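You operate a simulated robot arm through the tools that you are given. There is no shell and no other tool. Be economical: measure what you need, move in short steps, check, and stop when the job is done.

The job below is to be done with a simulated two-armed robot. You get a single attempt, and the scene is never put back.

Task
Fetch the round teal tub and set it on the cover. Put the bearing marked "56" from the top of the parts mat in the purple bin. Stack the empty bags that says "starter mash" from the top of the parts bench on top of the empty bags that says "layer pellet". Put the orange cap from the top of the short load on the white plate there and the blue cap on the back of the high bench. Do these in any order.

It is judged by the outcome, as a careful person would: the job done as asked, and still so three seconds after it is handed in. It fails if anything else is knocked over, pushed out of place, dropped, spilled or broken. Lids that push on must go on centred and level and be pressed home; caps that screw on are set level and turned clockwise until they are tight.

Robot
Two 7-joint arms with fingered hands on one trunk, on a base that drives. Base frame: it is fixed to the floor where the robot stands at the start and does not move with it; the origin is under the middle of the robot, x ahead of it, y to its left, z up; the surface under the hand at the start is at about z = 80. Readings come in cm, degrees, newtons and seconds.
The left shoulder is at the start at [5.5, 26.8, 124], the right one opposite. Places, roughly: back of the high bench (190x15 cm) [-224, -236, 86]; bearing [-250, 300, 75]; cap [-475, -300, 75]; cover [50, -100, 75]; empty bags [-275, 300, 75]; plate [-450, -300, 75]; purple bin (24x17x9 cm) [-280, 330, 80]; round teal tub (12x13x8 cm) [60, -10, 30]. Payload 5 kg a hand.
The TCP of each hand is the grasp point between the finger pads, 5.2 cm short of the fingertips. In the tool frame z runs along the fingers and y along their closing line. The gripper opens to 17.6 cm. The gripper's body begins 6.1 cm behind the TCP. The gripper is a hand of 5 fingers: y runs from the thumb to the fingers, the wrist lies at [-2.6, -15.1, -26.9] in the tool frame, and closing takes about 1.5 s.
Orientation is that of the tool frame in the base frame, as a unit quaternion [w, x, y, z]. With the fingers straight down and the wrist toward the robot, the tool's x, y and z point along [0, 1, 0], [1, 0, 0] and [0, 0, -1] of the base frame.

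Tools
- The arms move only by the tool send_rows. It takes "left_increments", "right_increments" or both (then of equal length, played together; a hand with none holds still); each is a list that holds one entry, the list of rows, each a list of 6 numbers: the turn, a rotation vector about the tool's x, y, z in degrees, then the shift along the tool's x, y, z in cm. In form: [[[rx, ry, rz, dx, dy, dz], ...]]. A call has 1 to 10 rows; each row shifts and turns the commanded pose from where the row before left it, along the tool's axes as they then stand. "left_fingers" and "right_fingers" are, for a hand that has rows, the closure, from 0 (fully open) to 1 (shut), set as the call begins (left out, the last holds). Each row takes 0.2 s and may step no farther than 5 cm and 8.6 degrees from the row before; otherwise, or with a gripper value out of range, the whole call is refused. Where a pose cannot be reached the arm comes as near as it can. A force on the tool above 40 N (or 10 N above the force at the start of the call, whichever is more), or a blocked arm, ends the call early, and 0.2 s more pass. Each finger travels about 10.8 cm/s and halts on what it meets, pressing with about 23 N; the grip force reading is that of the motor and also rises with nothing between the fingers. The clock runs only during rows and for 0.2 s after the last one: add rows that do not move to give the fingers time. It gives the time, the measured TCP pose, the force on the tool (base axes), the opening and the grip force at its end, in the units of the frame above (readings bear some noise), with the torque about the TCP (base axes, N m) and any sound that the robot's microphone picked up, and new pictures: "show" is both (left out), scene, wrist or none (wrist: the cameras of the hands that moved).
- Cameras (640 x 400 px; columns grow to the right, rows downward): "scene" is now at [11.56, -5.07, 143.51]; the picture's right is [-0.67, -0.75, 0.01], its down [-0.58, 0.51, -0.64] and it looks along [0.47, -0.43, -0.77] (base axes); focal length 247 px, centre (320, 200). "left" rides on the left gripper at [-10.2, -14.2, -20.3] in its tool frame; the picture's right is [-0.79, -0.29, 0.54], its down [0.56, -0.70, 0.44] and it looks along [0.25, 0.65, 0.72] (tool axes); focal length 275 px, centre (320, 200). "right" rides on the right gripper at [10.2, -14.2, -20.3] in its tool frame; the picture's right is [-0.79, 0.29, -0.54], its down [-0.56, -0.70, 0.44] and it looks along [-0.25, 0.65, 0.72] (tool axes); focal length 275 px, centre (320, 200). There is no depth. A picture from a camera that has moved, and an enlarged one, comes with that camera's place and axes in the base frame and with its lens.
- slide_trunk(by): slides the trunk up (or, below 0, down) by that many cm; the arms and the scene camera ride with it, the base frame stays. It gives what a move gives, with no picture.
- roll_base(legs): drives the robot by 1 to 6 legs, each [ahead, turn to the left] in cm and degrees, along the robot's own axes; the way and the turn of a leg run together, so that a leg with both is an arc; at most 150 cm and 180 degrees a leg. The arms and the cameras ride along, it lands a little off, and it stops where it bumps. It gives what a move gives, and a new picture of the scene camera.
- finger_targets(index, middle, ring, little, thumb_bend, thumb_turn, hand): sets how far each is bent, from 0 (flat) to 100 (curled in); at 30 the hand is open as for a grip, at 70 the pads meet at the TCP. One left out holds its place. A second passes; each finger stops where it meets its share of the squeeze, and holds until it gets a number again. A gripper value or a shape takes the hand back. It gives what a move gives, with no picture; readings hold the bend of each and the force on index, middle, ring, little, thumb and palm. thumb_turn goes from beside the hand (0) to across from the fingers (100), as for a grip.
- preshape(shape, hand): the hand has 5 fingers and takes this shape, open, in about a second: jaw (thumb against the fingers, like two jaws); tri (thumb and two fingers); tip (a fingertip pinch); poke (one finger out to press); point (the index stretched); flat (the hand flat); cup (the hand cupped); fist (a fist). The gripper value then closes the fingers along that shape, each until it touches; the sizes above hold for jaw. It gives what a move gives, with no picture.
- head_to(pan, tilt): turns the head with the scene camera to pan (to the left, within 80 degrees either way) and tilt (down, from -29 to 69), counted from straight ahead of the robot. It gives what a move gives, and a new picture of the scene camera.
- zoom(camera, box): a new picture of the part [left, top, right, bottom] of that camera's present view, enlarged. It takes no simulated time.
- hand_in(): hands the job in; it is judged then, once.

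Go step by step. Nothing tells you exact positions but the pictures and the camera data: compare them with the known pose of the tool, close in by small moves and look again before you grip or let go. The budget is 165 turns and 260 pictures, counting those below and the enlarged ones. Unless the task says otherwise, let go and move clear before handing in.

The tools are called after "Emit:" as a command line: name --argument value ..., lists and objects as JSON in quotes. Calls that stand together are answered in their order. send_rows: Moves the arms, as the interface text tells. Its arguments: {"type":"object","properties":{"left_increments":{"type":"array"},"left_fingers":{"type":"number"},"right_increments":{"type":"array"},"right_fingers":{"type":"number"},"show":{"type":"string","enum":["both","scene","wrist","none"]}},"required":[]} The other tools are called the same way: slide_trunk (by) slides the trunk up or down; preshape (shape, hand) gives the hand a shape; finger_targets (index, middle, ring, little, thumb_bend, thumb_turn, hand) moves the fingers one by one; roll_base (legs) drives the base; head_to (pan, tilt) turns the head that bears the scene camera; zoom (camera, box) takes an enlarged picture of a part of a camera's view; hand_in () hands the job in.

At the start:

```text
t: 0.0
left_ee_pos: [75.24, -13.1, 111.63]
left_tcp_rot: [-0.001, 0.707, 0.707, -0.001]
left_force: [-0.1, 0.7, -0.2]
left_wrist_torque: [0.0, -0.03, 0.0]
left_finger_gap: 17.58
left_grasp_force: 0.1
left_shape: jaw
left_bend: [30.0, 30.0, 30.0, 30.0, 30.0, 98.0]
left_finger forces: [0.0, 0.0, 0.0, 0.1, 0.1, 0.0]
right_ee_pos: [52.01, -55.9, 110.43]
right_tcp_rot: [0.0, 0.708, 0.706, -0.001]
right_force: [0.7, 0.5, -0.3]
right_wrist_torque: [-0.01, 0.01, -0.02]
right_finger_gap: 17.57
right_grasp_force: 0.1
right_shape: jaw
right_bend: [30.0, 30.0, 30.0, 30.0, 30.0, 98.0]
right_finger forces: [0.0, 0.0, 0.0, 0.1, 0.0, 0.1]
trunk travel left (down, up): [-40.0, 40.1]
robot x, y, heading: [0.15, -0.13, 0.0]
head pan, tilt: [-41.7, 49.9]
```

scene: 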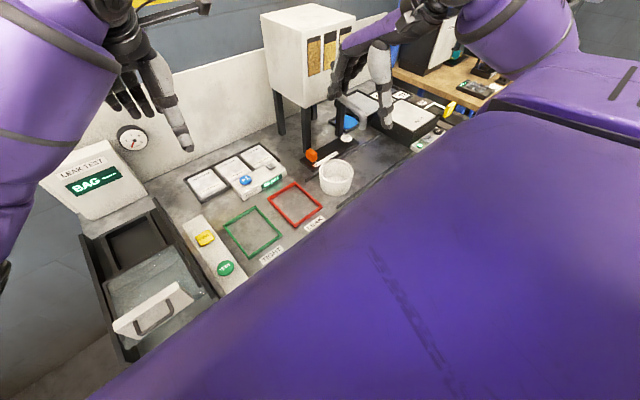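
right: 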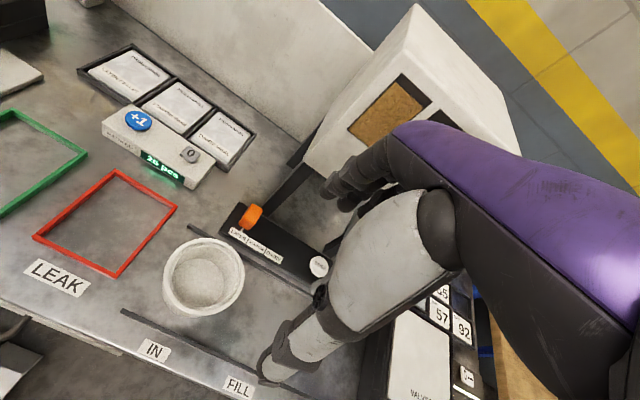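
left: 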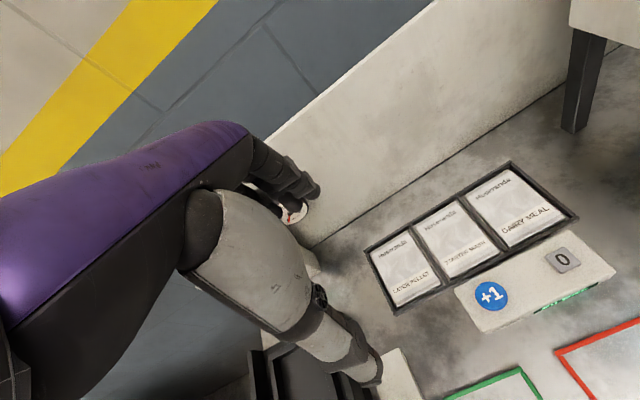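

I see a workbench with bag trays, a leak tester and a counter in front of me. I'll look around first to find the tub and the cover.

Emit:
head_to --pan 0 --tilt 60

Emit:
head_to --pan -70 --tilt 40

Emit:
head_to --pan 60 --tilt 25

```text
t: 1.1
left_ee_pos: [73.8, -13.68, 112.93]
left_tcp_rot: [0.013, 0.71, 0.704, 0.003]
left_force: [-1.4, 0.4, 1.4]
left_wrist_torque: [0.07, -0.13, -0.02]
left_finger_gap: 17.61
left_grasp_force: 0.1
left_shape: jaw
left_bend: [30.0, 30.0, 30.0, 30.0, 30.0, 98.0]
left_finger forces: [0.0, 0.0, 0.0, 0.1, 0.1, 0.0]
right_ee_pos: [50.44, -56.18, 111.06]
right_tcp_rot: [0.005, 0.708, 0.706, 0.004]
right_force: [-1.9, -0.3, 0.6]
right_wrist_torque: [0.01, -0.12, -0.05]
right_finger_gap: 17.61
right_grasp_force: 0.0
right_shape: jaw
right_bend: [30.0, 30.0, 30.0, 30.0, 30.0, 97.0]
right_finger forces: [0.0, 0.0, 0.0, 0.1, 0.1, 0.1]
trunk travel left (down, up): [-40.0, 40.1]
robot x, y, heading: [-0.18, 0.02, 0.2]
head pan, tilt: [0.0, 60.0]
camera scene: at [12.33, 0.03, 142.24], right [0.0, -1.0, 0.0], down [-0.87, 0.0, -0.49], along [0.49, 0.0, -0.87], focal length 247 px, centre (320, 200)
```

scene: 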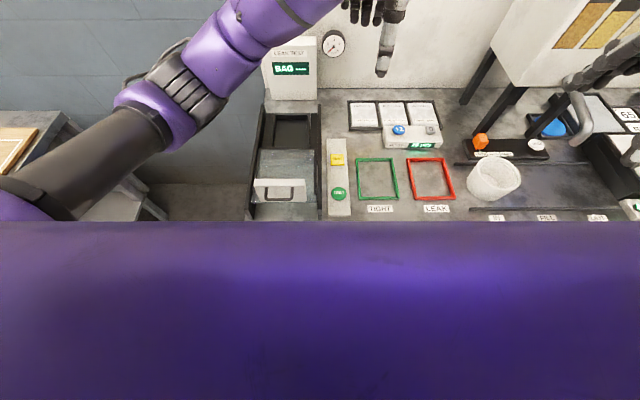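

```text
t: 2.5
left_ee_pos: [74.07, -13.57, 112.78]
left_tcp_rot: [0.011, 0.71, 0.704, 0.004]
left_force: [0.5, -0.1, 0.9]
left_wrist_torque: [-0.01, 0.02, 0.01]
left_finger_gap: 17.57
left_grasp_force: 0.1
left_shape: jaw
left_bend: [30.0, 30.0, 30.0, 30.0, 30.0, 98.0]
left_finger forces: [0.0, 0.0, 0.1, 0.0, 0.0, 0.1]
right_ee_pos: [50.53, -56.05, 110.95]
right_tcp_rot: [0.005, 0.708, 0.707, 0.004]
right_force: [-1.0, -0.5, 0.4]
right_wrist_torque: [-0.01, 0.05, -0.01]
right_finger_gap: 17.6
right_grasp_force: 0.0
right_shape: jaw
right_bend: [30.0, 30.0, 30.0, 30.0, 30.0, 97.0]
right_finger forces: [0.0, 0.1, 0.0, 0.1, 0.1, 0.1]
trunk travel left (down, up): [-40.0, 40.1]
robot x, y, heading: [-0.24, 0.29, 0.0]
head pan, tilt: [-70.0, 40.0]
camera scene: at [8.74, -7.92, 144.94], right [-0.94, -0.34, 0.01], down [-0.23, 0.6, -0.76], along [0.25, -0.72, -0.65], focal length 247 px, centre (320, 200)
```

scene: 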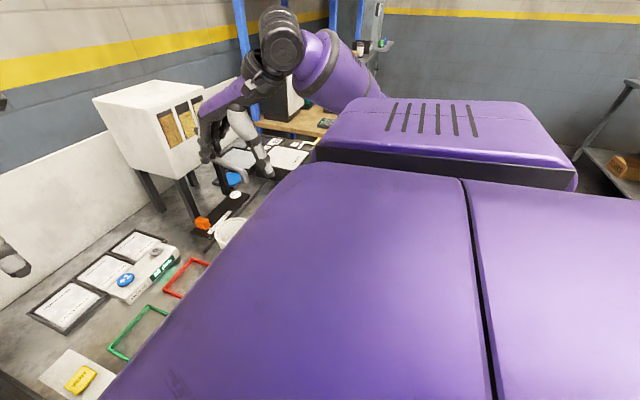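

```text
t: 4.6
left_ee_pos: [73.96, -13.45, 112.65]
left_tcp_rot: [0.012, 0.71, 0.704, 0.003]
left_force: [0.4, 0.6, -0.4]
left_wrist_torque: [0.03, -0.01, 0.01]
left_finger_gap: 17.62
left_grasp_force: 0.1
left_shape: jaw
left_bend: [30.0, 30.0, 30.0, 30.0, 30.0, 98.0]
left_finger forces: [0.0, 0.1, 0.0, 0.1, 0.1, 0.0]
right_ee_pos: [50.58, -55.92, 110.93]
right_tcp_rot: [0.004, 0.708, 0.706, 0.004]
right_force: [-1.1, 1.2, 0.1]
right_wrist_torque: [-0.01, 0.0, -0.03]
right_finger_gap: 17.6
right_grasp_force: 0.0
right_shape: jaw
right_bend: [30.0, 30.0, 30.0, 30.0, 30.0, 97.0]
right_finger forces: [0.0, 0.0, 0.0, 0.0, 0.0, 0.0]
trunk travel left (down, up): [-40.0, 40.1]
robot x, y, heading: [0.09, 0.32, -0.1]
head pan, tilt: [60.0, 25.0]
camera scene: at [10.47, 8.04, 147.26], right [0.87, -0.5, -0.01], down [-0.22, -0.37, -0.9], along [0.45, 0.78, -0.43], focal length 247 px, centre (320, 200)
```

scene: 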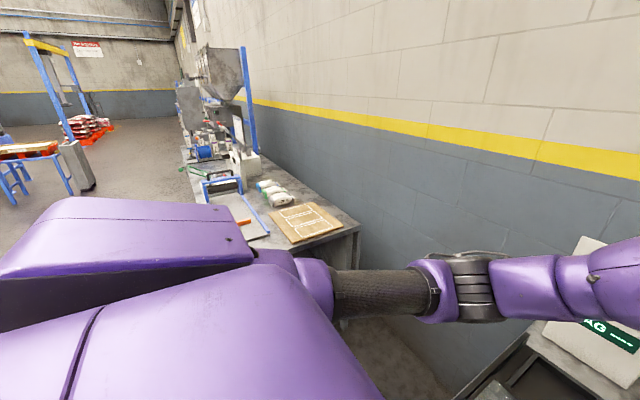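

The tub must be low, around z=30 under the bench, and my body hides it. I'll back away from the bench to see it.

Emit:
roll_base --legs '[[-90, 0]]'

Emit:
head_to --pan 0 --tilt 40

Emit:
head_to --pan -40 --tilt 30

```text
t: 11.1
left_ee_pos: [-17.4, -13.2, 112.73]
left_tcp_rot: [0.012, 0.705, 0.709, 0.003]
left_force: [-0.4, 0.1, 1.1]
left_wrist_torque: [-0.01, -0.04, 0.02]
left_finger_gap: 17.58
left_grasp_force: 0.1
left_shape: jaw
left_bend: [30.0, 30.0, 30.0, 30.0, 30.0, 98.0]
left_finger forces: [0.0, 0.1, 0.0, 0.0, 0.0, 0.0]
right_ee_pos: [-40.23, -55.99, 111.08]
right_tcp_rot: [0.005, 0.704, 0.711, 0.004]
right_force: [-1.1, 0.1, -0.4]
right_wrist_torque: [-0.03, -0.08, -0.01]
right_finger_gap: 17.57
right_grasp_force: 0.1
right_shape: jaw
right_bend: [30.0, 30.0, 30.0, 30.0, 30.0, 97.0]
right_finger forces: [0.0, 0.0, 0.0, 0.0, 0.0, 0.0]
trunk travel left (down, up): [-40.0, 40.1]
robot x, y, heading: [-91.75, -0.51, 0.7]
head pan, tilt: [60.0, 25.0]
camera scene: at [-81.18, 7.59, 147.26], right [0.87, -0.49, -0.01], down [-0.22, -0.37, -0.9], along [0.44, 0.79, -0.43], focal length 247 px, centre (320, 200)
```

scene: 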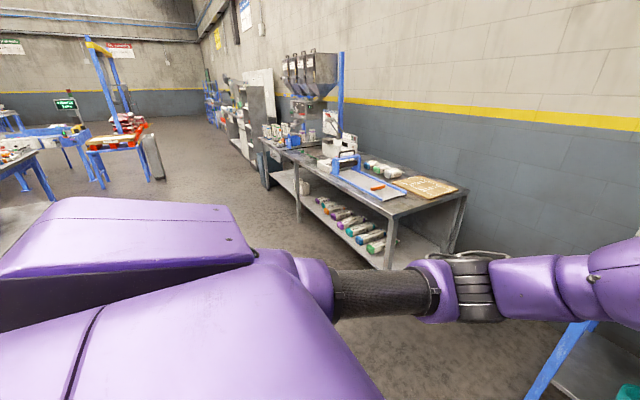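

```text
t: 12.4
left_ee_pos: [-18.38, -13.77, 113.87]
left_tcp_rot: [0.029, 0.711, 0.703, 0.006]
left_force: [2.3, 0.5, -1.4]
left_wrist_torque: [0.0, 0.11, -0.03]
left_finger_gap: 17.6
left_grasp_force: 0.0
left_shape: jaw
left_bend: [30.0, 30.0, 30.0, 30.0, 30.0, 98.0]
left_finger forces: [0.1, 0.0, 0.0, 0.0, 0.0, 0.0]
right_ee_pos: [-41.5, -55.97, 111.48]
right_tcp_rot: [0.01, 0.704, 0.71, 0.009]
right_force: [1.2, 0.0, 0.9]
right_wrist_torque: [0.0, 0.11, 0.05]
right_finger_gap: 17.58
right_grasp_force: 0.1
right_shape: jaw
right_bend: [30.0, 30.0, 30.0, 30.0, 30.0, 97.0]
right_finger forces: [0.0, 0.0, 0.1, 0.0, 0.0, 0.1]
trunk travel left (down, up): [-40.0, 40.1]
robot x, y, heading: [-91.54, -0.6, 0.7]
head pan, tilt: [0.0, 40.0]
camera scene: at [-77.1, -0.32, 144.86], right [0.01, -1.0, 0.0], down [-0.65, -0.01, -0.76], along [0.76, 0.01, -0.65], focal length 247 px, centre (320, 200)
```

scene: 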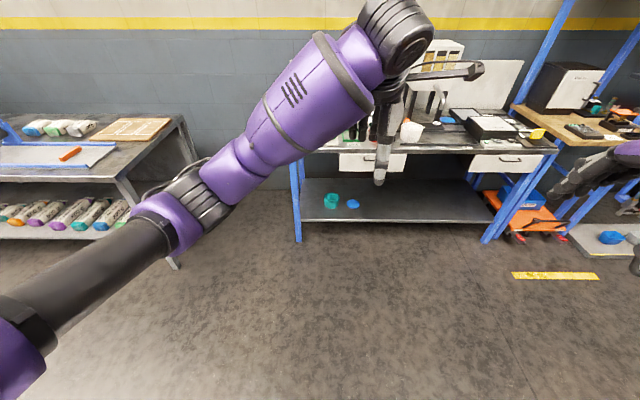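

```text
t: 13.5
left_ee_pos: [-18.41, -13.94, 113.96]
left_tcp_rot: [0.028, 0.711, 0.703, 0.006]
left_force: [0.2, 0.2, 0.4]
left_wrist_torque: [-0.02, -0.02, -0.01]
left_finger_gap: 17.61
left_grasp_force: 0.1
left_shape: jaw
left_bend: [30.0, 30.0, 30.0, 30.0, 30.0, 98.0]
left_finger forces: [0.0, 0.1, 0.0, 0.1, 0.0, 0.0]
right_ee_pos: [-41.56, -55.94, 111.52]
right_tcp_rot: [0.009, 0.703, 0.711, 0.008]
right_force: [-0.1, 0.2, -0.3]
right_wrist_torque: [-0.04, -0.01, 0.01]
right_finger_gap: 17.58
right_grasp_force: 0.1
right_shape: jaw
right_bend: [30.0, 30.0, 30.0, 30.0, 30.0, 97.0]
right_finger forces: [0.0, 0.0, 0.0, 0.0, 0.0, 0.0]
trunk travel left (down, up): [-40.0, 40.1]
robot x, y, heading: [-91.37, -0.51, 0.7]
head pan, tilt: [-40.0, 30.0]
camera scene: at [-78.66, -6.16, 146.42], right [-0.63, -0.77, 0.01], down [-0.4, 0.32, -0.86], along [0.66, -0.55, -0.51], focal length 247 px, centre (320, 200)
```

scene: 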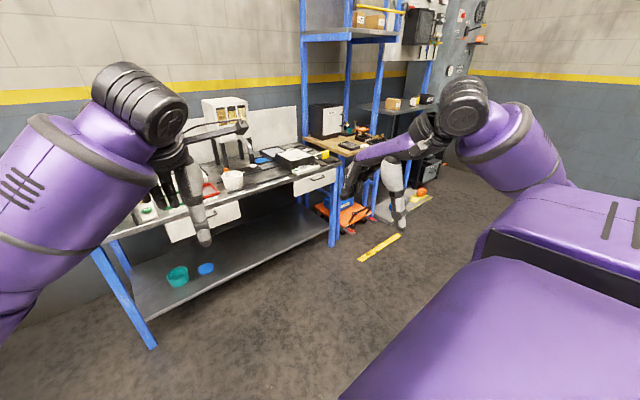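

The teal tub sits on the lower shelf next to a blue object. I'll zoom in on the tub and on the right part of the bench to find the cover.

Emit:
zoom --camera "scene" --box '[220, 110, 380, 210]'

Emit:
zoom --camera "scene" --box '[130, 240, 260, 320]'

```text
4.00 times, centred on (300, 160) of scene
camera zoom: at [-78.66, -6.16, 146.42], right [-0.63, -0.77, 0.01], down [-0.4, 0.32, -0.86], along [0.66, -0.55, -0.51], focal length 988 px, centre (400, 360)
```

zoom: 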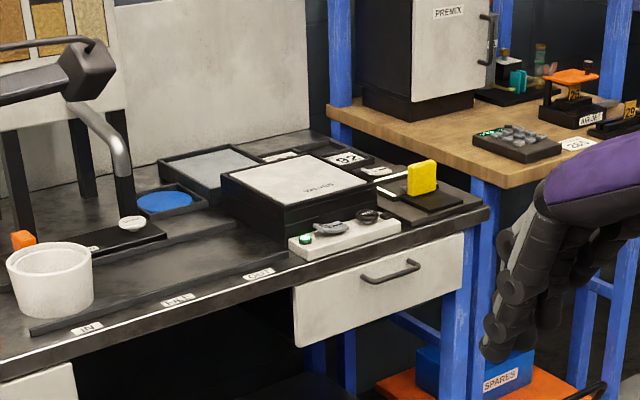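

```text
4.92 times, centred on (195, 280) of scene
camera zoom: at [-78.66, -6.16, 146.42], right [-0.63, -0.77, 0.01], down [-0.4, 0.32, -0.86], along [0.66, -0.55, -0.51], focal length 1217 px, centre (935, -194)
```

zoom: 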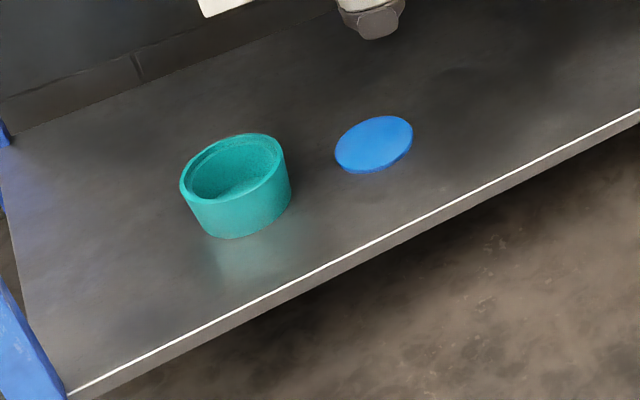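

The tub stands at about [47,-7] on the shelf (z≈30), the bench front edge is at x≈35, and the cover is the white "VALVES" box top at about [55,-98]. I'll lower the trunk, lift the left hand out of the way, and turn slightly for a right-handed grasp.

Emit:
slide_trunk --by -40

Emit:
send_rows --left_increments '[[[0, 0, 0, 0, 0, -5], [0, 0, 0, 0, 0, -5], [0, 0, 0, 0, 0, -5], [0, 0, 0, 2, 0, -5], [0, 0, 0, 3, -2, -5], [0, 0, 0, 3, -2, -5], [0, 0, 0, 3, -2, -5], [0, 0, 0, 3, -2, -3], [0, 0, 0, 3, -2, 0]]]' --show "scene"

```text
t: 17.3
left_ee_pos: [-18.83, -13.16, 73.83]
left_tcp_rot: [0.017, 0.705, 0.709, 0.008]
left_force: [-0.5, 0.5, 1.1]
left_wrist_torque: [0.04, -0.04, 0.0]
left_finger_gap: 17.57
left_grasp_force: 0.0
left_shape: jaw
left_bend: [30.0, 30.0, 30.0, 30.0, 30.0, 98.0]
left_finger forces: [0.0, 0.0, 0.1, 0.0, 0.0, 0.1]
right_ee_pos: [-40.18, -55.92, 62.33]
right_tcp_rot: [-0.072, 0.699, 0.707, -0.074]
right_force: [-0.6, 0.6, 0.6]
right_wrist_torque: [-0.03, -0.06, -0.06]
right_finger_gap: 17.59
right_grasp_force: 0.0
right_shape: jaw
right_bend: [30.0, 30.0, 30.0, 30.0, 30.0, 97.0]
right_finger forces: [0.0, 0.1, 0.0, 0.0, 0.0, 0.0]
trunk travel left (down, up): [0.0, 80.1]
robot x, y, heading: [-91.15, -0.94, 0.7]
head pan, tilt: [-40.0, 30.0]
```

```text
refused: row 4 steps farther than a row can; nothing moved
```

The step was too long, so I'll resend shorter ones.

Emit:
send_rows --left_increments '[[[0, 0, 0, 0, 0, -5], [0, 0, 0, 0, 0, -5], [0, 0, 0, 0, 0, -5], [0, 0, 0, 2, 0, -4], [0, 0, 0, 3, -2, -3], [0, 0, 0, 3, -2, -3], [0, 0, 0, 3, -2, -3], [0, 0, 0, 3, -2, -3], [0, 0, 0, 3, -2, -3]]]' --show "none"

Emit:
roll_base --legs '[[0, 8]]'

```text
t: 19.3
left_ee_pos: [-30.17, 4.35, 107.32]
left_tcp_rot: [0.017, 0.706, 0.708, 0.009]
left_force: [-1.6, -0.1, 1.1]
left_wrist_torque: [-0.02, -0.13, 0.0]
left_finger_gap: 17.6
left_grasp_force: 0.1
left_shape: jaw
left_bend: [30.0, 30.0, 30.0, 30.0, 30.0, 98.0]
left_finger forces: [0.0, 0.1, 0.0, 0.0, 0.1, 0.1]
right_ee_pos: [-40.12, -55.9, 62.3]
right_tcp_rot: [-0.072, 0.7, 0.707, -0.074]
right_force: [-0.8, -0.2, 0.4]
right_wrist_torque: [-0.01, -0.07, -0.02]
right_finger_gap: 17.58
right_grasp_force: 0.0
right_shape: jaw
right_bend: [30.0, 30.0, 30.0, 30.0, 30.0, 97.0]
right_finger forces: [0.0, 0.1, 0.1, 0.1, 0.0, 0.0]
trunk travel left (down, up): [0.0, 80.1]
robot x, y, heading: [-91.54, -0.55, 0.9]
head pan, tilt: [-40.0, 30.0]
```

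```text
t: 20.5
left_ee_pos: [-31.23, 12.87, 107.12]
left_tcp_rot: [0.016, 0.653, 0.757, 0.01]
left_force: [0.4, -1.8, 0.2]
left_wrist_torque: [0.11, 0.01, 0.02]
left_finger_gap: 17.6
left_grasp_force: 0.1
left_shape: jaw
left_bend: [30.0, 30.0, 30.0, 30.0, 30.0, 97.0]
left_finger forces: [0.0, 0.0, 0.0, 0.0, 0.0, 0.0]
right_ee_pos: [-32.85, -48.03, 62.22]
right_tcp_rot: [-0.068, 0.647, 0.755, -0.079]
right_force: [-0.5, -1.2, 0.2]
right_wrist_torque: [0.12, -0.07, 0.0]
right_finger_gap: 17.6
right_grasp_force: 0.2
right_shape: jaw
right_bend: [30.0, 30.0, 30.0, 30.0, 30.0, 97.0]
right_finger forces: [0.0, 0.0, 0.0, 0.0, 0.0, 0.1]
trunk travel left (down, up): [0.0, 80.1]
robot x, y, heading: [-91.72, -0.3, 8.8]
head pan, tilt: [-40.0, 30.0]
camera scene: at [-62.65, -2.12, 104.07], right [-0.52, -0.86, 0.01], down [-0.44, 0.26, -0.86], along [0.73, -0.45, -0.51], focal length 247 px, centre (320, 200)
```

scene: 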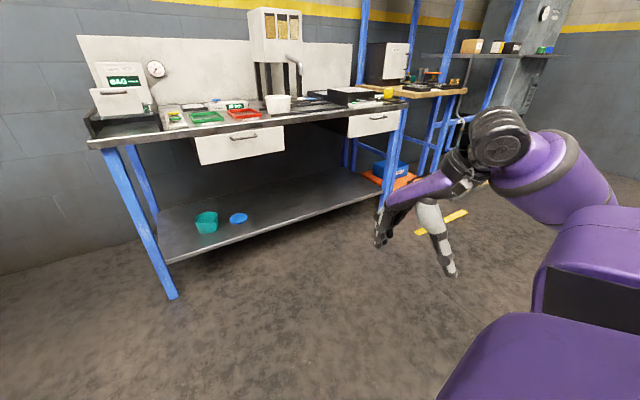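

The tub is confirmed at about [47,-6.5], with the drawer bottom above it at z≈68. I'll bring the right hand to low centre in front and tilt the fingers slightly forward before driving closer.

Emit:
send_rows --right_increments '[[[0, 0, 0, 4, 1.86, 1.5], [0, 0, 0, 4, 1.86, 1.5], [0, 0, 0, 4, 1.86, 1.5], [0, 0, 0, 4, 1.86, 1.5], [0, 0, 0, 4, 1.86, 1.5], [0, 0, 0, 4, 1.86, 1.5], [0, 0, 0, 4, 1.86, 1.5], [0, 0, 0, 4, 1.86, 1.5], [-8, 0, 0, 0, 0, 0], [-8, 0, 0, 0, 0, 0]]]' --show "none"

Emit:
head_to --pan -10 --tilt 45

```text
t: 22.7
left_ee_pos: [-32.55, 12.89, 107.72]
left_tcp_rot: [0.018, 0.652, 0.757, 0.013]
left_force: [0.6, 1.8, -1.0]
left_wrist_torque: [-0.19, 0.17, -0.06]
left_finger_gap: 17.61
left_grasp_force: 0.0
left_shape: jaw
left_bend: [30.0, 30.0, 30.0, 30.0, 30.0, 98.0]
left_finger forces: [0.0, 0.1, 0.1, 0.0, 0.1, 0.0]
right_ee_pos: [-22.17, -15.57, 48.69]
right_tcp_rot: [0.026, 0.649, 0.76, 0.031]
right_force: [0.3, 0.4, -0.6]
right_wrist_torque: [-0.04, 0.08, -0.03]
right_finger_gap: 17.59
right_grasp_force: 0.0
right_shape: jaw
right_bend: [30.0, 30.0, 30.0, 30.0, 30.0, 97.0]
right_finger forces: [0.0, 0.0, 0.0, 0.0, 0.1, 0.1]
right hand out of reach, approached as far as the arm can: row 1, 2, 3, 10
trunk travel left (down, up): [0.0, 80.1]
robot x, y, heading: [-91.49, -0.89, 8.9]
head pan, tilt: [-40.0, 30.0]
```

```text
t: 23.6
left_ee_pos: [-32.73, 12.76, 108.02]
left_tcp_rot: [0.019, 0.653, 0.757, 0.015]
left_force: [-0.5, -0.5, -0.3]
left_wrist_torque: [0.02, 0.05, -0.02]
left_finger_gap: 17.56
left_grasp_force: 0.0
left_shape: jaw
left_bend: [30.0, 30.0, 30.0, 30.0, 30.0, 98.0]
left_finger forces: [0.0, 0.0, 0.1, 0.1, 0.0, 0.0]
right_ee_pos: [-22.27, -15.72, 48.82]
right_tcp_rot: [0.028, 0.65, 0.759, 0.031]
right_force: [-1.0, 0.5, 1.4]
right_wrist_torque: [-0.01, 0.02, -0.01]
right_finger_gap: 17.58
right_grasp_force: 0.1
right_shape: jaw
right_bend: [30.0, 30.0, 30.0, 30.0, 30.0, 97.0]
right_finger forces: [0.0, 0.0, 0.0, 0.0, 0.0, 0.0]
trunk travel left (down, up): [0.0, 80.1]
robot x, y, heading: [-91.43, -0.58, 8.8]
head pan, tilt: [-10.0, 45.0]
camera scene: at [-62.24, 2.43, 101.78], right [-0.02, -1.0, 0.0], down [-0.72, 0.01, -0.7], along [0.7, -0.02, -0.72], focal length 247 px, centre (320, 200)
```

scene: 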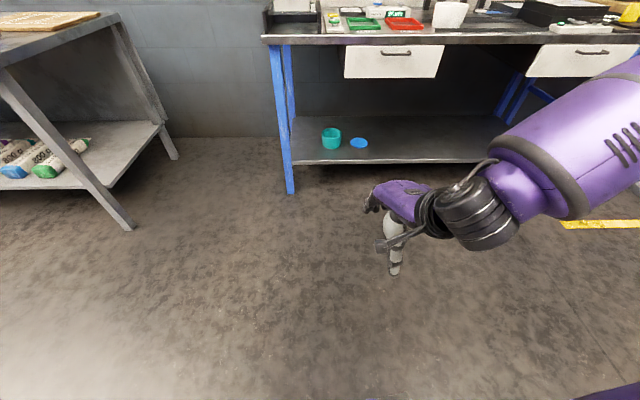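

The hand is in place and the tub is ahead of it, so I'll drive forward until the hand is just short of the shelf.

Emit:
roll_base --legs '[[46, 0]]'

Emit:
send_rows --right_increments '[[[0, 0, 0, 0, 0, 0]]]' --show "wrist"

```text
t: 27.2
left_ee_pos: [12.33, 19.69, 107.95]
left_tcp_rot: [0.02, 0.653, 0.757, 0.014]
left_force: [-0.2, 0.1, -0.7]
left_wrist_torque: [-0.05, 0.01, -0.02]
left_finger_gap: 17.6
left_grasp_force: 0.1
left_shape: jaw
left_bend: [30.0, 30.0, 30.0, 30.0, 30.0, 98.0]
left_finger forces: [0.0, 0.1, 0.0, 0.1, 0.1, 0.0]
right_ee_pos: [22.69, -8.8, 48.78]
right_tcp_rot: [0.027, 0.651, 0.758, 0.031]
right_force: [-0.6, 0.2, -1.0]
right_wrist_torque: [-0.02, 0.01, -0.01]
right_finger_gap: 17.56
right_grasp_force: 0.1
right_shape: jaw
right_bend: [30.0, 30.0, 30.0, 30.0, 30.0, 97.0]
right_finger forces: [0.0, 0.0, 0.0, 0.0, 0.1, 0.0]
trunk travel left (down, up): [0.0, 80.1]
robot x, y, heading: [-46.44, 6.18, 8.7]
head pan, tilt: [-10.0, 45.0]
camera scene: at [-17.28, 9.31, 101.77], right [-0.02, -1.0, 0.0], down [-0.72, 0.01, -0.7], along [0.7, -0.02, -0.72], focal length 247 px, centre (320, 200)
```

scene: 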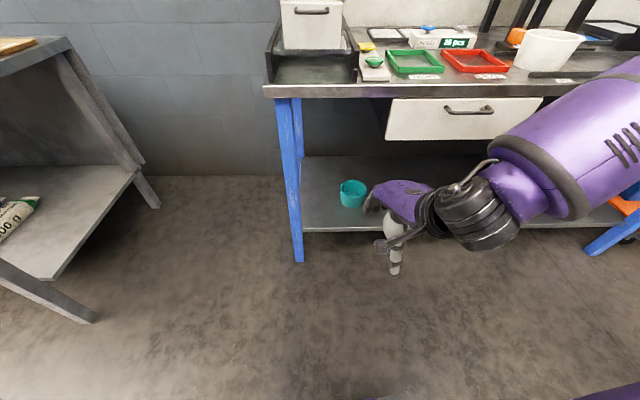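

```text
t: 27.6
left_ee_pos: [11.11, 19.4, 108.48]
left_tcp_rot: [0.022, 0.653, 0.756, 0.017]
left_force: [3.0, 1.5, -2.2]
left_wrist_torque: [-0.17, 0.29, -0.09]
left_finger_gap: 17.59
left_grasp_force: 0.1
left_shape: jaw
left_bend: [30.0, 30.0, 30.0, 30.0, 30.0, 98.0]
left_finger forces: [0.0, 0.0, 0.1, 0.0, 0.0, 0.1]
right_ee_pos: [22.77, -9.06, 49.59]
right_tcp_rot: [0.032, 0.653, 0.756, 0.037]
right_force: [0.0, 0.1, -2.7]
right_wrist_torque: [0.05, 0.03, 0.04]
right_finger_gap: 17.59
right_grasp_force: 0.0
right_shape: jaw
right_bend: [30.0, 30.0, 30.0, 30.0, 30.0, 98.0]
right_finger forces: [0.0, 0.0, 0.0, 0.0, 0.0, 0.0]
trunk travel left (down, up): [0.0, 80.1]
robot x, y, heading: [-46.39, 6.34, 8.7]
head pan, tilt: [-10.0, 45.0]
camera right: at [5.15, -1.36, 68.31], right [0.35, -0.75, 0.57], down [-0.57, -0.65, -0.51], along [0.75, -0.15, -0.65], focal length 275 px, centre (320, 200)
```

right: 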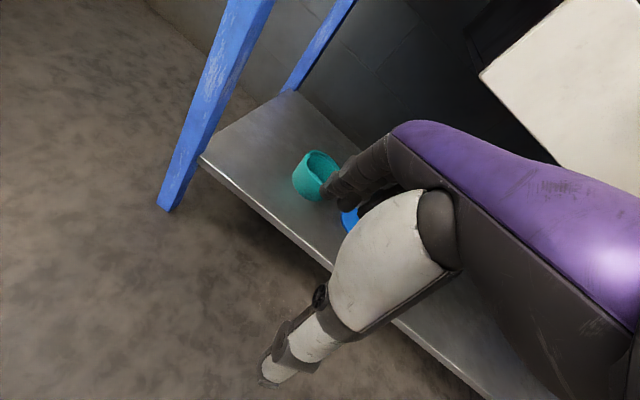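

The tub centre is about [48.5,-6], r≈6.3. To keep the wrist clear of the drawer I'll pinch the near wall, with fingers inside and thumb outside. I'll approach part way with the fingers half closed.

Emit:
send_rows --right_increments '[[[0, 0, 0, -0.14, 3.45, 0.85], [0, 0, 0, -0.14, 3.45, 0.85], [0, 0, 0, -0.14, 3.45, 0.85], [0, 0, 0, -0.14, 3.45, 0.85], [0, 0, 0, 0, 0, 0]]]' --right_fingers 0.5 --show "both"

```text
t: 28.8
left_ee_pos: [10.72, 19.4, 108.68]
left_tcp_rot: [0.023, 0.653, 0.756, 0.02]
left_force: [-0.5, -0.2, 0.2]
left_wrist_torque: [0.0, 0.01, 0.02]
left_finger_gap: 17.59
left_grasp_force: 0.1
left_shape: jaw
left_bend: [30.0, 30.0, 30.0, 30.0, 30.0, 98.0]
left_finger forces: [0.0, 0.0, 0.1, 0.1, 0.1, 0.0]
right_ee_pos: [36.09, -7.37, 47.39]
right_tcp_rot: [0.031, 0.651, 0.758, 0.037]
right_force: [-0.2, 1.0, 0.4]
right_wrist_torque: [0.0, 0.02, 0.01]
right_finger_gap: 8.86
right_grasp_force: 0.1
right_shape: jaw
right_bend: [74.0, 45.0, 42.0, 40.0, 70.0, 100.0]
right_finger forces: [0.0, 0.0, 0.1, 0.0, 0.1, 0.0]
trunk travel left (down, up): [0.0, 80.1]
robot x, y, heading: [-46.58, 5.97, 8.6]
head pan, tilt: [-10.0, 45.0]
camera scene: at [-17.3, 9.31, 101.8], right [-0.02, -1.0, 0.0], down [-0.72, 0.01, -0.7], along [0.7, -0.02, -0.72], focal length 247 px, centre (320, 200)
camera right: at [18.6, 0.18, 66.25], right [0.35, -0.75, 0.57], down [-0.56, -0.65, -0.51], along [0.75, -0.14, -0.65], focal length 275 px, centre (320, 200)
```

scene: 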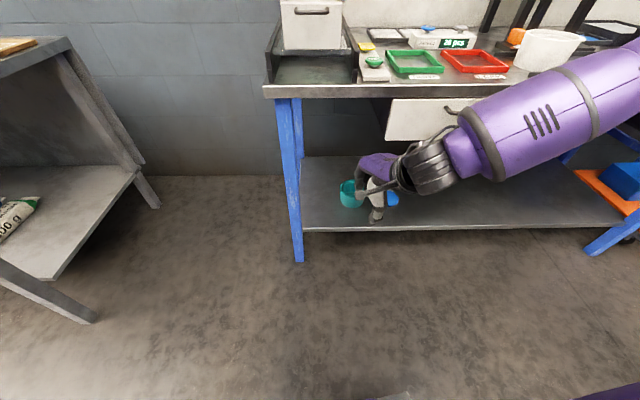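
right: 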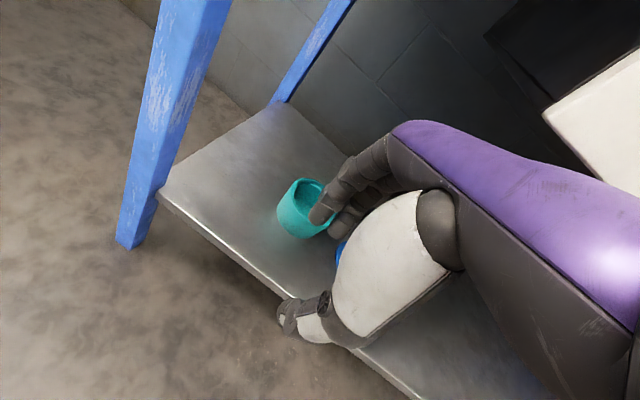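

The hand is close to the tub. I'll zoom in to check the fingers against the rim.

Emit:
zoom --camera "right" --box '[240, 140, 400, 240]'

Emit:
zoom --camera "scene" --box '[320, 140, 448, 220]'

```text
4.00 times, centred on (320, 190) of right
camera zoom: at [18.6, 0.18, 66.25], right [0.35, -0.75, 0.57], down [-0.56, -0.65, -0.51], along [0.75, -0.14, -0.65], focal length 1101 px, centre (320, 240)
```

zoom: 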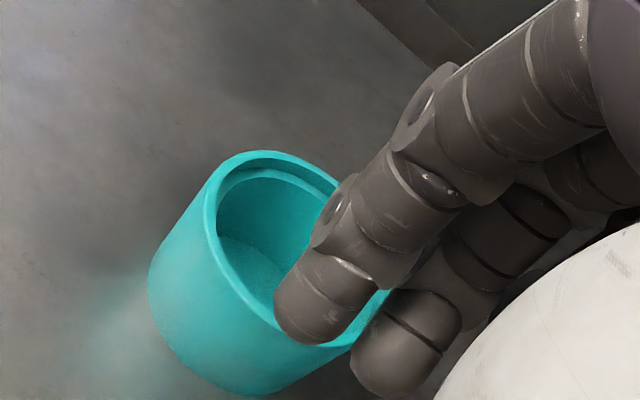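

```text
5.00 times, centred on (384, 180) of scene
camera zoom: at [-17.3, 9.31, 101.8], right [-0.02, -1.0, 0.0], down [-0.72, 0.01, -0.7], along [0.7, -0.02, -0.72], focal length 1236 px, centre (0, 300)
```

zoom: 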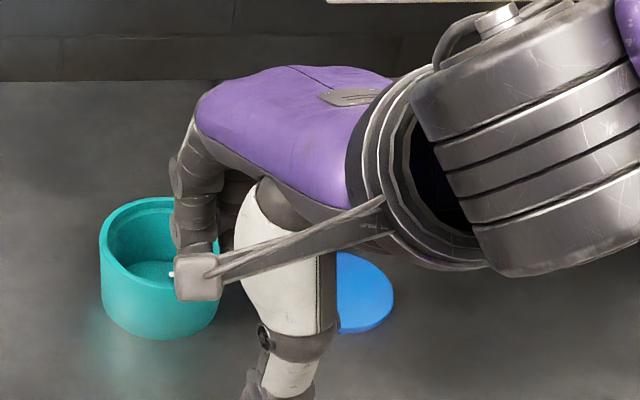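

The tub is smaller than listed: about 9 cm across, rim z≈36, centre ≈[52,-5.5]. The wrist would come near the drawer, so I'll back off a little and try tilting the hand further forward to lower the wrist.

Emit:
send_rows --right_increments '[[[0, 0, 0, 0, -4.5, 0], [-8, 0, 0, 0, 0, 0], [-8, 0, 0, 0, 0, 0], [-8, 0, 0, 0, 0, 0], [0, 0, 0, 0, 0, 0]]]' --right_fingers 0.3 --show "scene"

```text
t: 30.0
left_ee_pos: [10.84, 19.43, 108.72]
left_tcp_rot: [0.024, 0.652, 0.757, 0.021]
left_force: [0.1, -0.8, 0.1]
left_wrist_torque: [0.1, -0.03, 0.01]
left_finger_gap: 17.6
left_grasp_force: 0.0
left_shape: jaw
left_bend: [30.0, 30.0, 30.0, 30.0, 30.0, 98.0]
left_finger forces: [0.1, 0.0, 0.0, 0.0, 0.1, 0.1]
right_ee_pos: [31.69, -8.1, 47.38]
right_tcp_rot: [0.166, 0.63, 0.734, 0.194]
right_force: [-0.1, -0.7, -0.3]
right_wrist_torque: [0.0, -0.01, 0.01]
right_finger_gap: 12.31
right_grasp_force: 0.0
right_shape: jaw
right_bend: [27.0, 37.0, 35.0, 35.0, 60.0, 99.0]
right_finger forces: [0.0, 0.1, 0.0, 0.1, 0.0, 0.1]
trunk travel left (down, up): [0.0, 80.1]
robot x, y, heading: [-46.44, 5.99, 8.8]
head pan, tilt: [-10.0, 45.0]
camera scene: at [-17.34, 9.28, 101.82], right [-0.02, -1.0, 0.0], down [-0.72, 0.01, -0.7], along [0.7, -0.02, -0.72], focal length 247 px, centre (320, 200)
```

scene: 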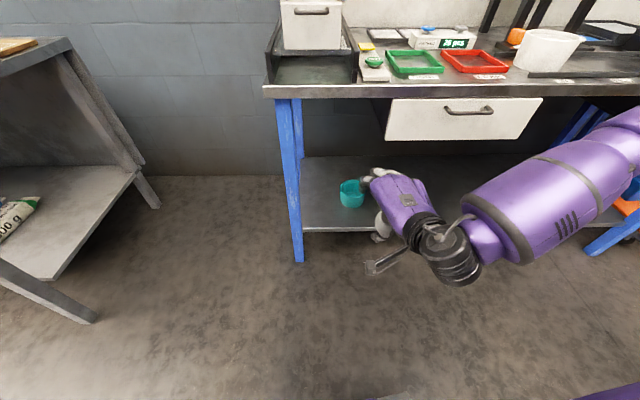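

Tilting worked: about 29° forward, with the wrist now well below the drawer. I'll advance over the near rim.

Emit:
send_rows --right_increments '[[[0, 0, 0, -0.1, 2.5, 2.37], [0, 0, 0, -0.1, 2.5, 2.37], [0, 0, 0, -0.1, 2.5, 2.37], [0, 0, 0, -0.1, 2.5, 2.37], [0, 0, 0, 0, 0, 0]]]' --right_fingers 0.4 --show "wrist"

Emit:
zoom --camera "scene" --box '[320, 140, 448, 220]'

Emit:
zoom --camera "right" --box '[220, 120, 412, 240]'

```text
t: 31.2
left_ee_pos: [10.93, 19.4, 108.72]
left_tcp_rot: [0.023, 0.653, 0.757, 0.019]
left_force: [0.1, 0.3, 0.1]
left_wrist_torque: [0.0, 0.0, 0.01]
left_finger_gap: 17.59
left_grasp_force: 0.1
left_shape: jaw
left_bend: [30.0, 30.0, 30.0, 30.0, 30.0, 98.0]
left_finger forces: [0.1, 0.1, 0.0, 0.0, 0.1, 0.0]
right_ee_pos: [45.0, -6.55, 43.86]
right_tcp_rot: [0.166, 0.629, 0.734, 0.194]
right_force: [0.3, 0.2, -0.1]
right_wrist_torque: [-0.04, 0.0, -0.02]
right_finger_gap: 10.56
right_grasp_force: 0.1
right_shape: jaw
right_bend: [74.0, 41.0, 38.0, 42.0, 66.0, 100.0]
right_finger forces: [0.0, 0.0, 0.0, 0.1, 0.1, 0.1]
trunk travel left (down, up): [0.0, 80.1]
robot x, y, heading: [-46.47, 6.0, 8.6]
head pan, tilt: [-10.0, 45.0]
camera right: at [21.2, 0.04, 54.44], right [0.1, -0.78, 0.61], down [-0.3, -0.61, -0.73], along [0.95, -0.11, -0.3], focal length 275 px, centre (320, 200)
```

right: 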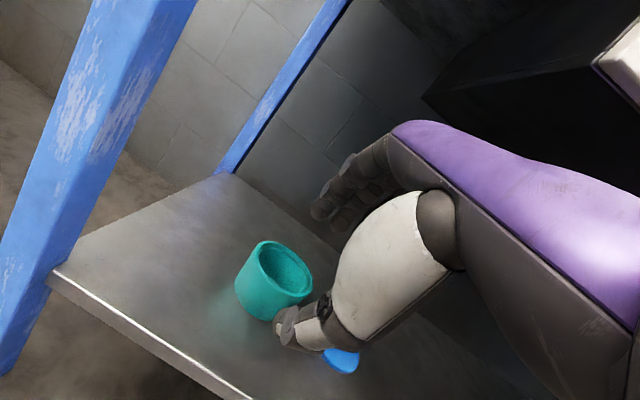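

```text
5.00 times, centred on (384, 180) of scene
camera zoom: at [-17.29, 9.31, 101.79], right [-0.02, -1.0, 0.0], down [-0.72, 0.01, -0.7], along [0.7, -0.02, -0.72], focal length 1236 px, centre (0, 300)
```

zoom: 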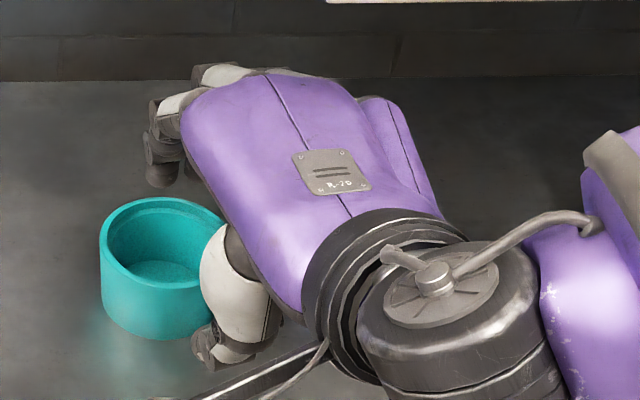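

```text
3.33 times, centred on (316, 180) of right
camera zoom: at [21.2, 0.04, 54.44], right [0.1, -0.78, 0.61], down [-0.3, -0.61, -0.73], along [0.95, -0.11, -0.3], focal length 918 px, centre (333, 267)
```

zoom: 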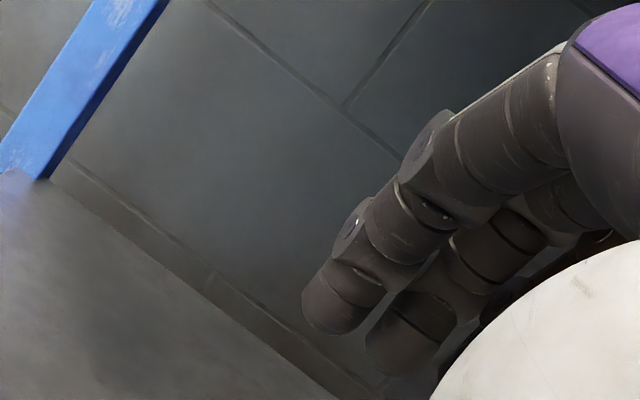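

Triangulating with the new wrist view puts the shelf lower than I assumed: z≈20, tub rim z≈28, tub centre ≈[61,-7.5], bench front x≈43. So there is plenty of clearance. I'll open the hand and drive a bit nearer.

Emit:
roll_base --legs '[[12, 0]]'

Emit:
send_rows --right_increments '[[[0, 0, 0, 0, 0, 0], [6, 0, 0, 0, 0, 0], [6, 0, 0, 0, 0, 0]]]' --right_fingers 0 --show "both"

```text
t: 32.7
left_ee_pos: [22.83, 21.12, 108.62]
left_tcp_rot: [0.023, 0.653, 0.756, 0.02]
left_force: [1.4, 0.0, 0.3]
left_wrist_torque: [-0.04, 0.01, 0.03]
left_finger_gap: 17.57
left_grasp_force: 0.0
left_shape: jaw
left_bend: [30.0, 30.0, 30.0, 30.0, 30.0, 98.0]
left_finger forces: [0.1, 0.0, 0.0, 0.0, 0.0, 0.1]
right_ee_pos: [56.87, -4.77, 43.7]
right_tcp_rot: [0.165, 0.63, 0.734, 0.193]
right_force: [-0.7, -0.4, -0.3]
right_wrist_torque: [-0.02, 0.01, -0.01]
right_finger_gap: 10.58
right_grasp_force: 0.0
right_shape: jaw
right_bend: [74.0, 41.0, 38.0, 42.0, 66.0, 100.0]
right_finger forces: [0.1, 0.1, 0.0, 0.1, 0.1, 0.0]
trunk travel left (down, up): [0.0, 80.1]
robot x, y, heading: [-34.89, 8.18, 8.8]
head pan, tilt: [-10.0, 45.0]
camera scene: at [-5.35, 11.12, 101.75], right [-0.02, -1.0, 0.0], down [-0.72, 0.01, -0.7], along [0.7, -0.02, -0.72], focal length 247 px, centre (320, 200)
```

scene: 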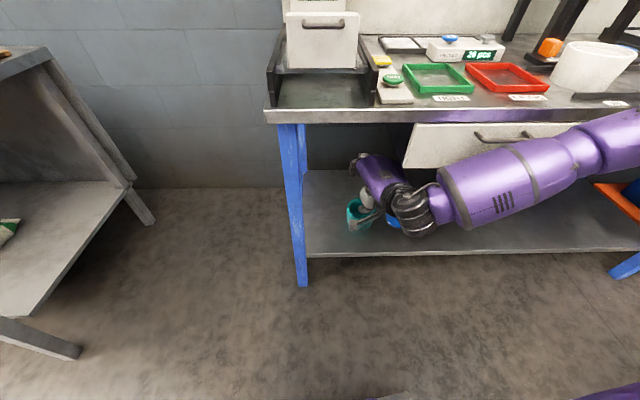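

```text
t: 33.7
left_ee_pos: [20.0, 21.17, 110.4]
left_tcp_rot: [0.033, 0.652, 0.757, 0.03]
left_force: [3.5, 3.2, -6.1]
left_wrist_torque: [-0.46, 0.32, -0.06]
left_finger_gap: 17.59
left_grasp_force: 0.1
left_shape: jaw
left_bend: [30.0, 30.0, 30.0, 30.0, 30.0, 98.0]
left_finger forces: [0.0, 0.1, 0.0, 0.0, 0.0, 0.0]
right_ee_pos: [48.69, -4.24, 39.15]
right_tcp_rot: [0.068, 0.631, 0.769, 0.081]
right_force: [-0.2, -2.2, -0.8]
right_wrist_torque: [0.15, -0.01, -0.02]
right_finger_gap: 17.58
right_grasp_force: 0.1
right_shape: jaw
right_bend: [30.0, 30.0, 30.0, 30.0, 30.0, 98.0]
right_finger forces: [0.0, 0.0, 0.0, 0.0, 0.1, 0.0]
trunk travel left (down, up): [0.0, 80.1]
robot x, y, heading: [-35.25, 8.25, 8.4]
head pan, tilt: [-10.0, 45.0]
stopped in row 3 (right hand): the arm was blocked; the commanded pose is now the measured one
camera scene: at [-6.84, 10.84, 102.46], right [-0.03, -1.0, 0.0], down [-0.71, 0.02, -0.7], along [0.7, -0.02, -0.71], focal length 247 px, centre (320, 200)
camera right: at [28.83, 2.08, 56.03], right [0.32, -0.74, 0.59], down [-0.47, -0.66, -0.58], along [0.82, -0.09, -0.56], focal length 275 px, centre (320, 200)
```

scene: 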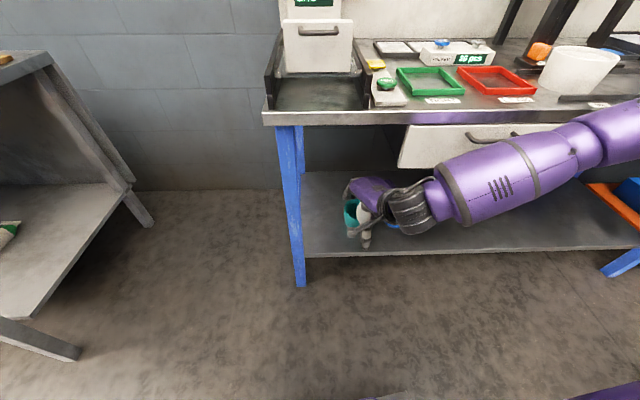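
right: 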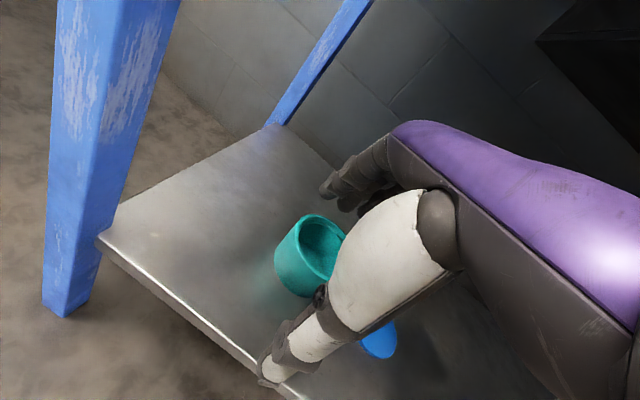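

The forearm grazed the bench edge because the arm was too bent. I'll back the base off 8 cm so the arm goes in nearly straight, below the drawer.

Emit:
roll_base --legs '[[-9, 0]]'

Emit:
send_rows --right_increments '[[[0, 0, 0, 0, 0, 0]]]' --show "both"

```text
t: 34.9
left_ee_pos: [11.21, 19.77, 110.02]
left_tcp_rot: [0.03, 0.652, 0.757, 0.028]
left_force: [-0.5, 0.5, 0.5]
left_wrist_torque: [-0.05, -0.05, 0.02]
left_finger_gap: 17.59
left_grasp_force: 0.0
left_shape: jaw
left_bend: [30.0, 30.0, 30.0, 30.0, 30.0, 98.0]
left_finger forces: [0.0, 0.1, 0.1, 0.1, 0.0, 0.1]
right_ee_pos: [41.25, -5.65, 39.19]
right_tcp_rot: [0.071, 0.634, 0.765, 0.084]
right_force: [-1.5, -0.3, 1.2]
right_wrist_torque: [-0.03, -0.02, 0.04]
right_finger_gap: 17.6
right_grasp_force: 0.1
right_shape: jaw
right_bend: [30.0, 30.0, 30.0, 30.0, 30.0, 98.0]
right_finger forces: [0.0, 0.1, 0.1, 0.0, 0.1, 0.0]
trunk travel left (down, up): [0.0, 80.1]
robot x, y, heading: [-43.95, 6.3, 8.6]
head pan, tilt: [-10.0, 45.0]
camera scene: at [-14.72, 9.76, 101.81], right [-0.02, -1.0, 0.0], down [-0.72, 0.01, -0.7], along [0.7, -0.02, -0.72], focal length 247 px, centre (320, 200)
```

scene: 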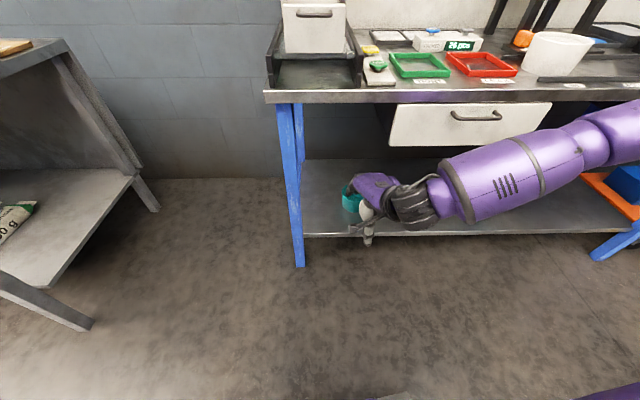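

```text
t: 35.3
left_ee_pos: [9.9, 19.64, 110.3]
left_tcp_rot: [0.034, 0.651, 0.757, 0.033]
left_force: [3.2, 0.3, -1.7]
left_wrist_torque: [-0.12, 0.28, -0.02]
left_finger_gap: 17.58
left_grasp_force: 0.0
left_shape: jaw
left_bend: [30.0, 30.0, 30.0, 30.0, 30.0, 98.0]
left_finger forces: [0.1, 0.1, 0.0, 0.0, 0.0, 0.0]
right_ee_pos: [40.75, -5.8, 39.88]
right_tcp_rot: [0.073, 0.634, 0.765, 0.088]
right_force: [-1.1, -0.1, -2.8]
right_wrist_torque: [0.14, -0.12, -0.02]
right_finger_gap: 17.58
right_grasp_force: 0.1
right_shape: jaw
right_bend: [30.0, 30.0, 30.0, 30.0, 30.0, 98.0]
right_finger forces: [0.1, 0.0, 0.1, 0.0, 0.1, 0.0]
trunk travel left (down, up): [0.0, 80.1]
robot x, y, heading: [-43.89, 6.41, 8.5]
head pan, tilt: [-10.0, 45.0]
camera scene: at [-14.51, 9.78, 101.67], right [-0.02, -1.0, 0.0], down [-0.72, 0.01, -0.7], along [0.7, -0.02, -0.72], focal length 247 px, centre (320, 200)
camera right: at [20.63, 0.74, 56.3], right [0.3, -0.75, 0.59], down [-0.47, -0.66, -0.59], along [0.83, -0.1, -0.55], focal length 275 px, centre (320, 200)
```

scene: 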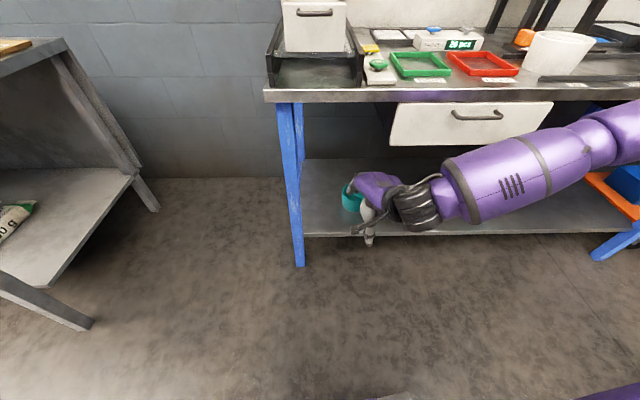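
right: 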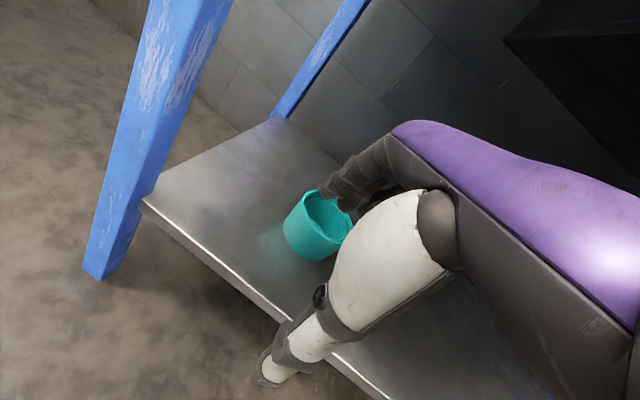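

The tub centre reads [60.3,-6.5], rim z≈28. I'll move over it with the hand open and low.

Emit:
send_rows --right_increments '[[[0, 0, 0, -0.86, 3.5, 1.5], [0, 0, 0, -0.86, 3.5, 1.5], [0, 0, 0, -0.86, 3.5, 1.5], [0, 0, 0, -0.86, 3.5, 1.5], [0, 0, 0, -0.86, 3.5, 1.5], [0, 0, 0, 0, 0, 0]]]' --right_fingers 0 --show "both"

```text
t: 36.9
left_ee_pos: [8.61, 19.63, 111.74]
left_tcp_rot: [0.041, 0.651, 0.757, 0.039]
left_force: [0.1, 3.0, -1.1]
left_wrist_torque: [-0.36, -0.01, -0.07]
left_finger_gap: 17.6
left_grasp_force: 0.1
left_shape: jaw
left_bend: [30.0, 30.0, 30.0, 30.0, 30.0, 98.0]
left_finger forces: [0.1, 0.0, 0.1, 0.0, 0.1, 0.0]
right_ee_pos: [54.5, -4.9, 36.49]
right_tcp_rot: [0.055, 0.615, 0.783, 0.08]
right_force: [0.5, -0.9, -0.1]
right_wrist_torque: [0.06, 0.05, -0.03]
right_finger_gap: 17.59
right_grasp_force: 0.0
right_shape: jaw
right_bend: [30.0, 30.0, 30.0, 30.0, 30.0, 97.0]
right_finger forces: [0.0, 0.0, 0.1, 0.1, 0.1, 0.1]
trunk travel left (down, up): [0.0, 80.1]
robot x, y, heading: [-44.22, 6.45, 8.0]
head pan, tilt: [-10.0, 45.0]
stopped in row 6 (right hand): the arm was blocked; the commanded pose is now the measured one
camera scene: at [-19.53, 8.86, 103.51], right [-0.03, -1.0, 0.0], down [-0.68, 0.03, -0.73], along [0.73, -0.02, -0.69], focal length 247 px, centre (320, 200)
camera right: at [34.61, 0.44, 53.84], right [0.36, -0.73, 0.57], down [-0.46, -0.68, -0.58], along [0.81, -0.05, -0.58], focal length 275 px, centre (320, 200)
```

scene: 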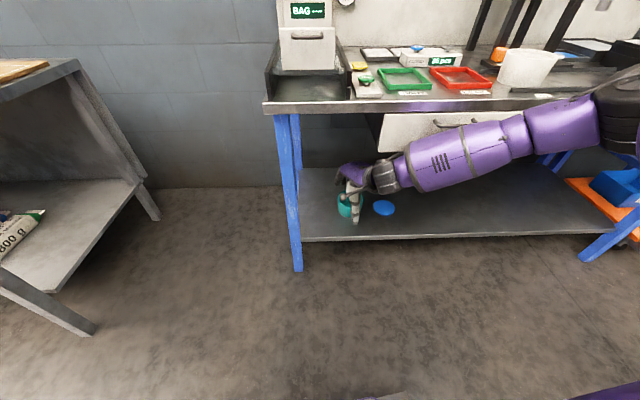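
right: 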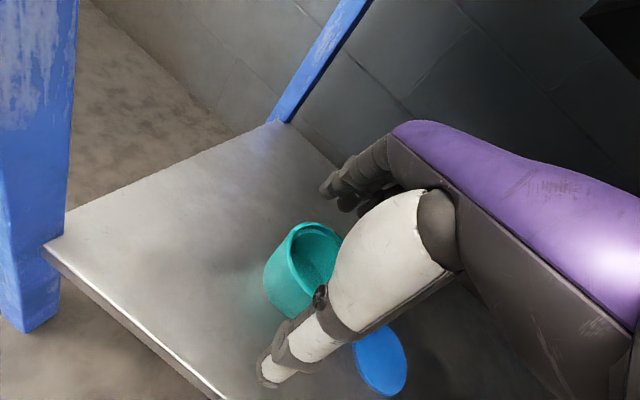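

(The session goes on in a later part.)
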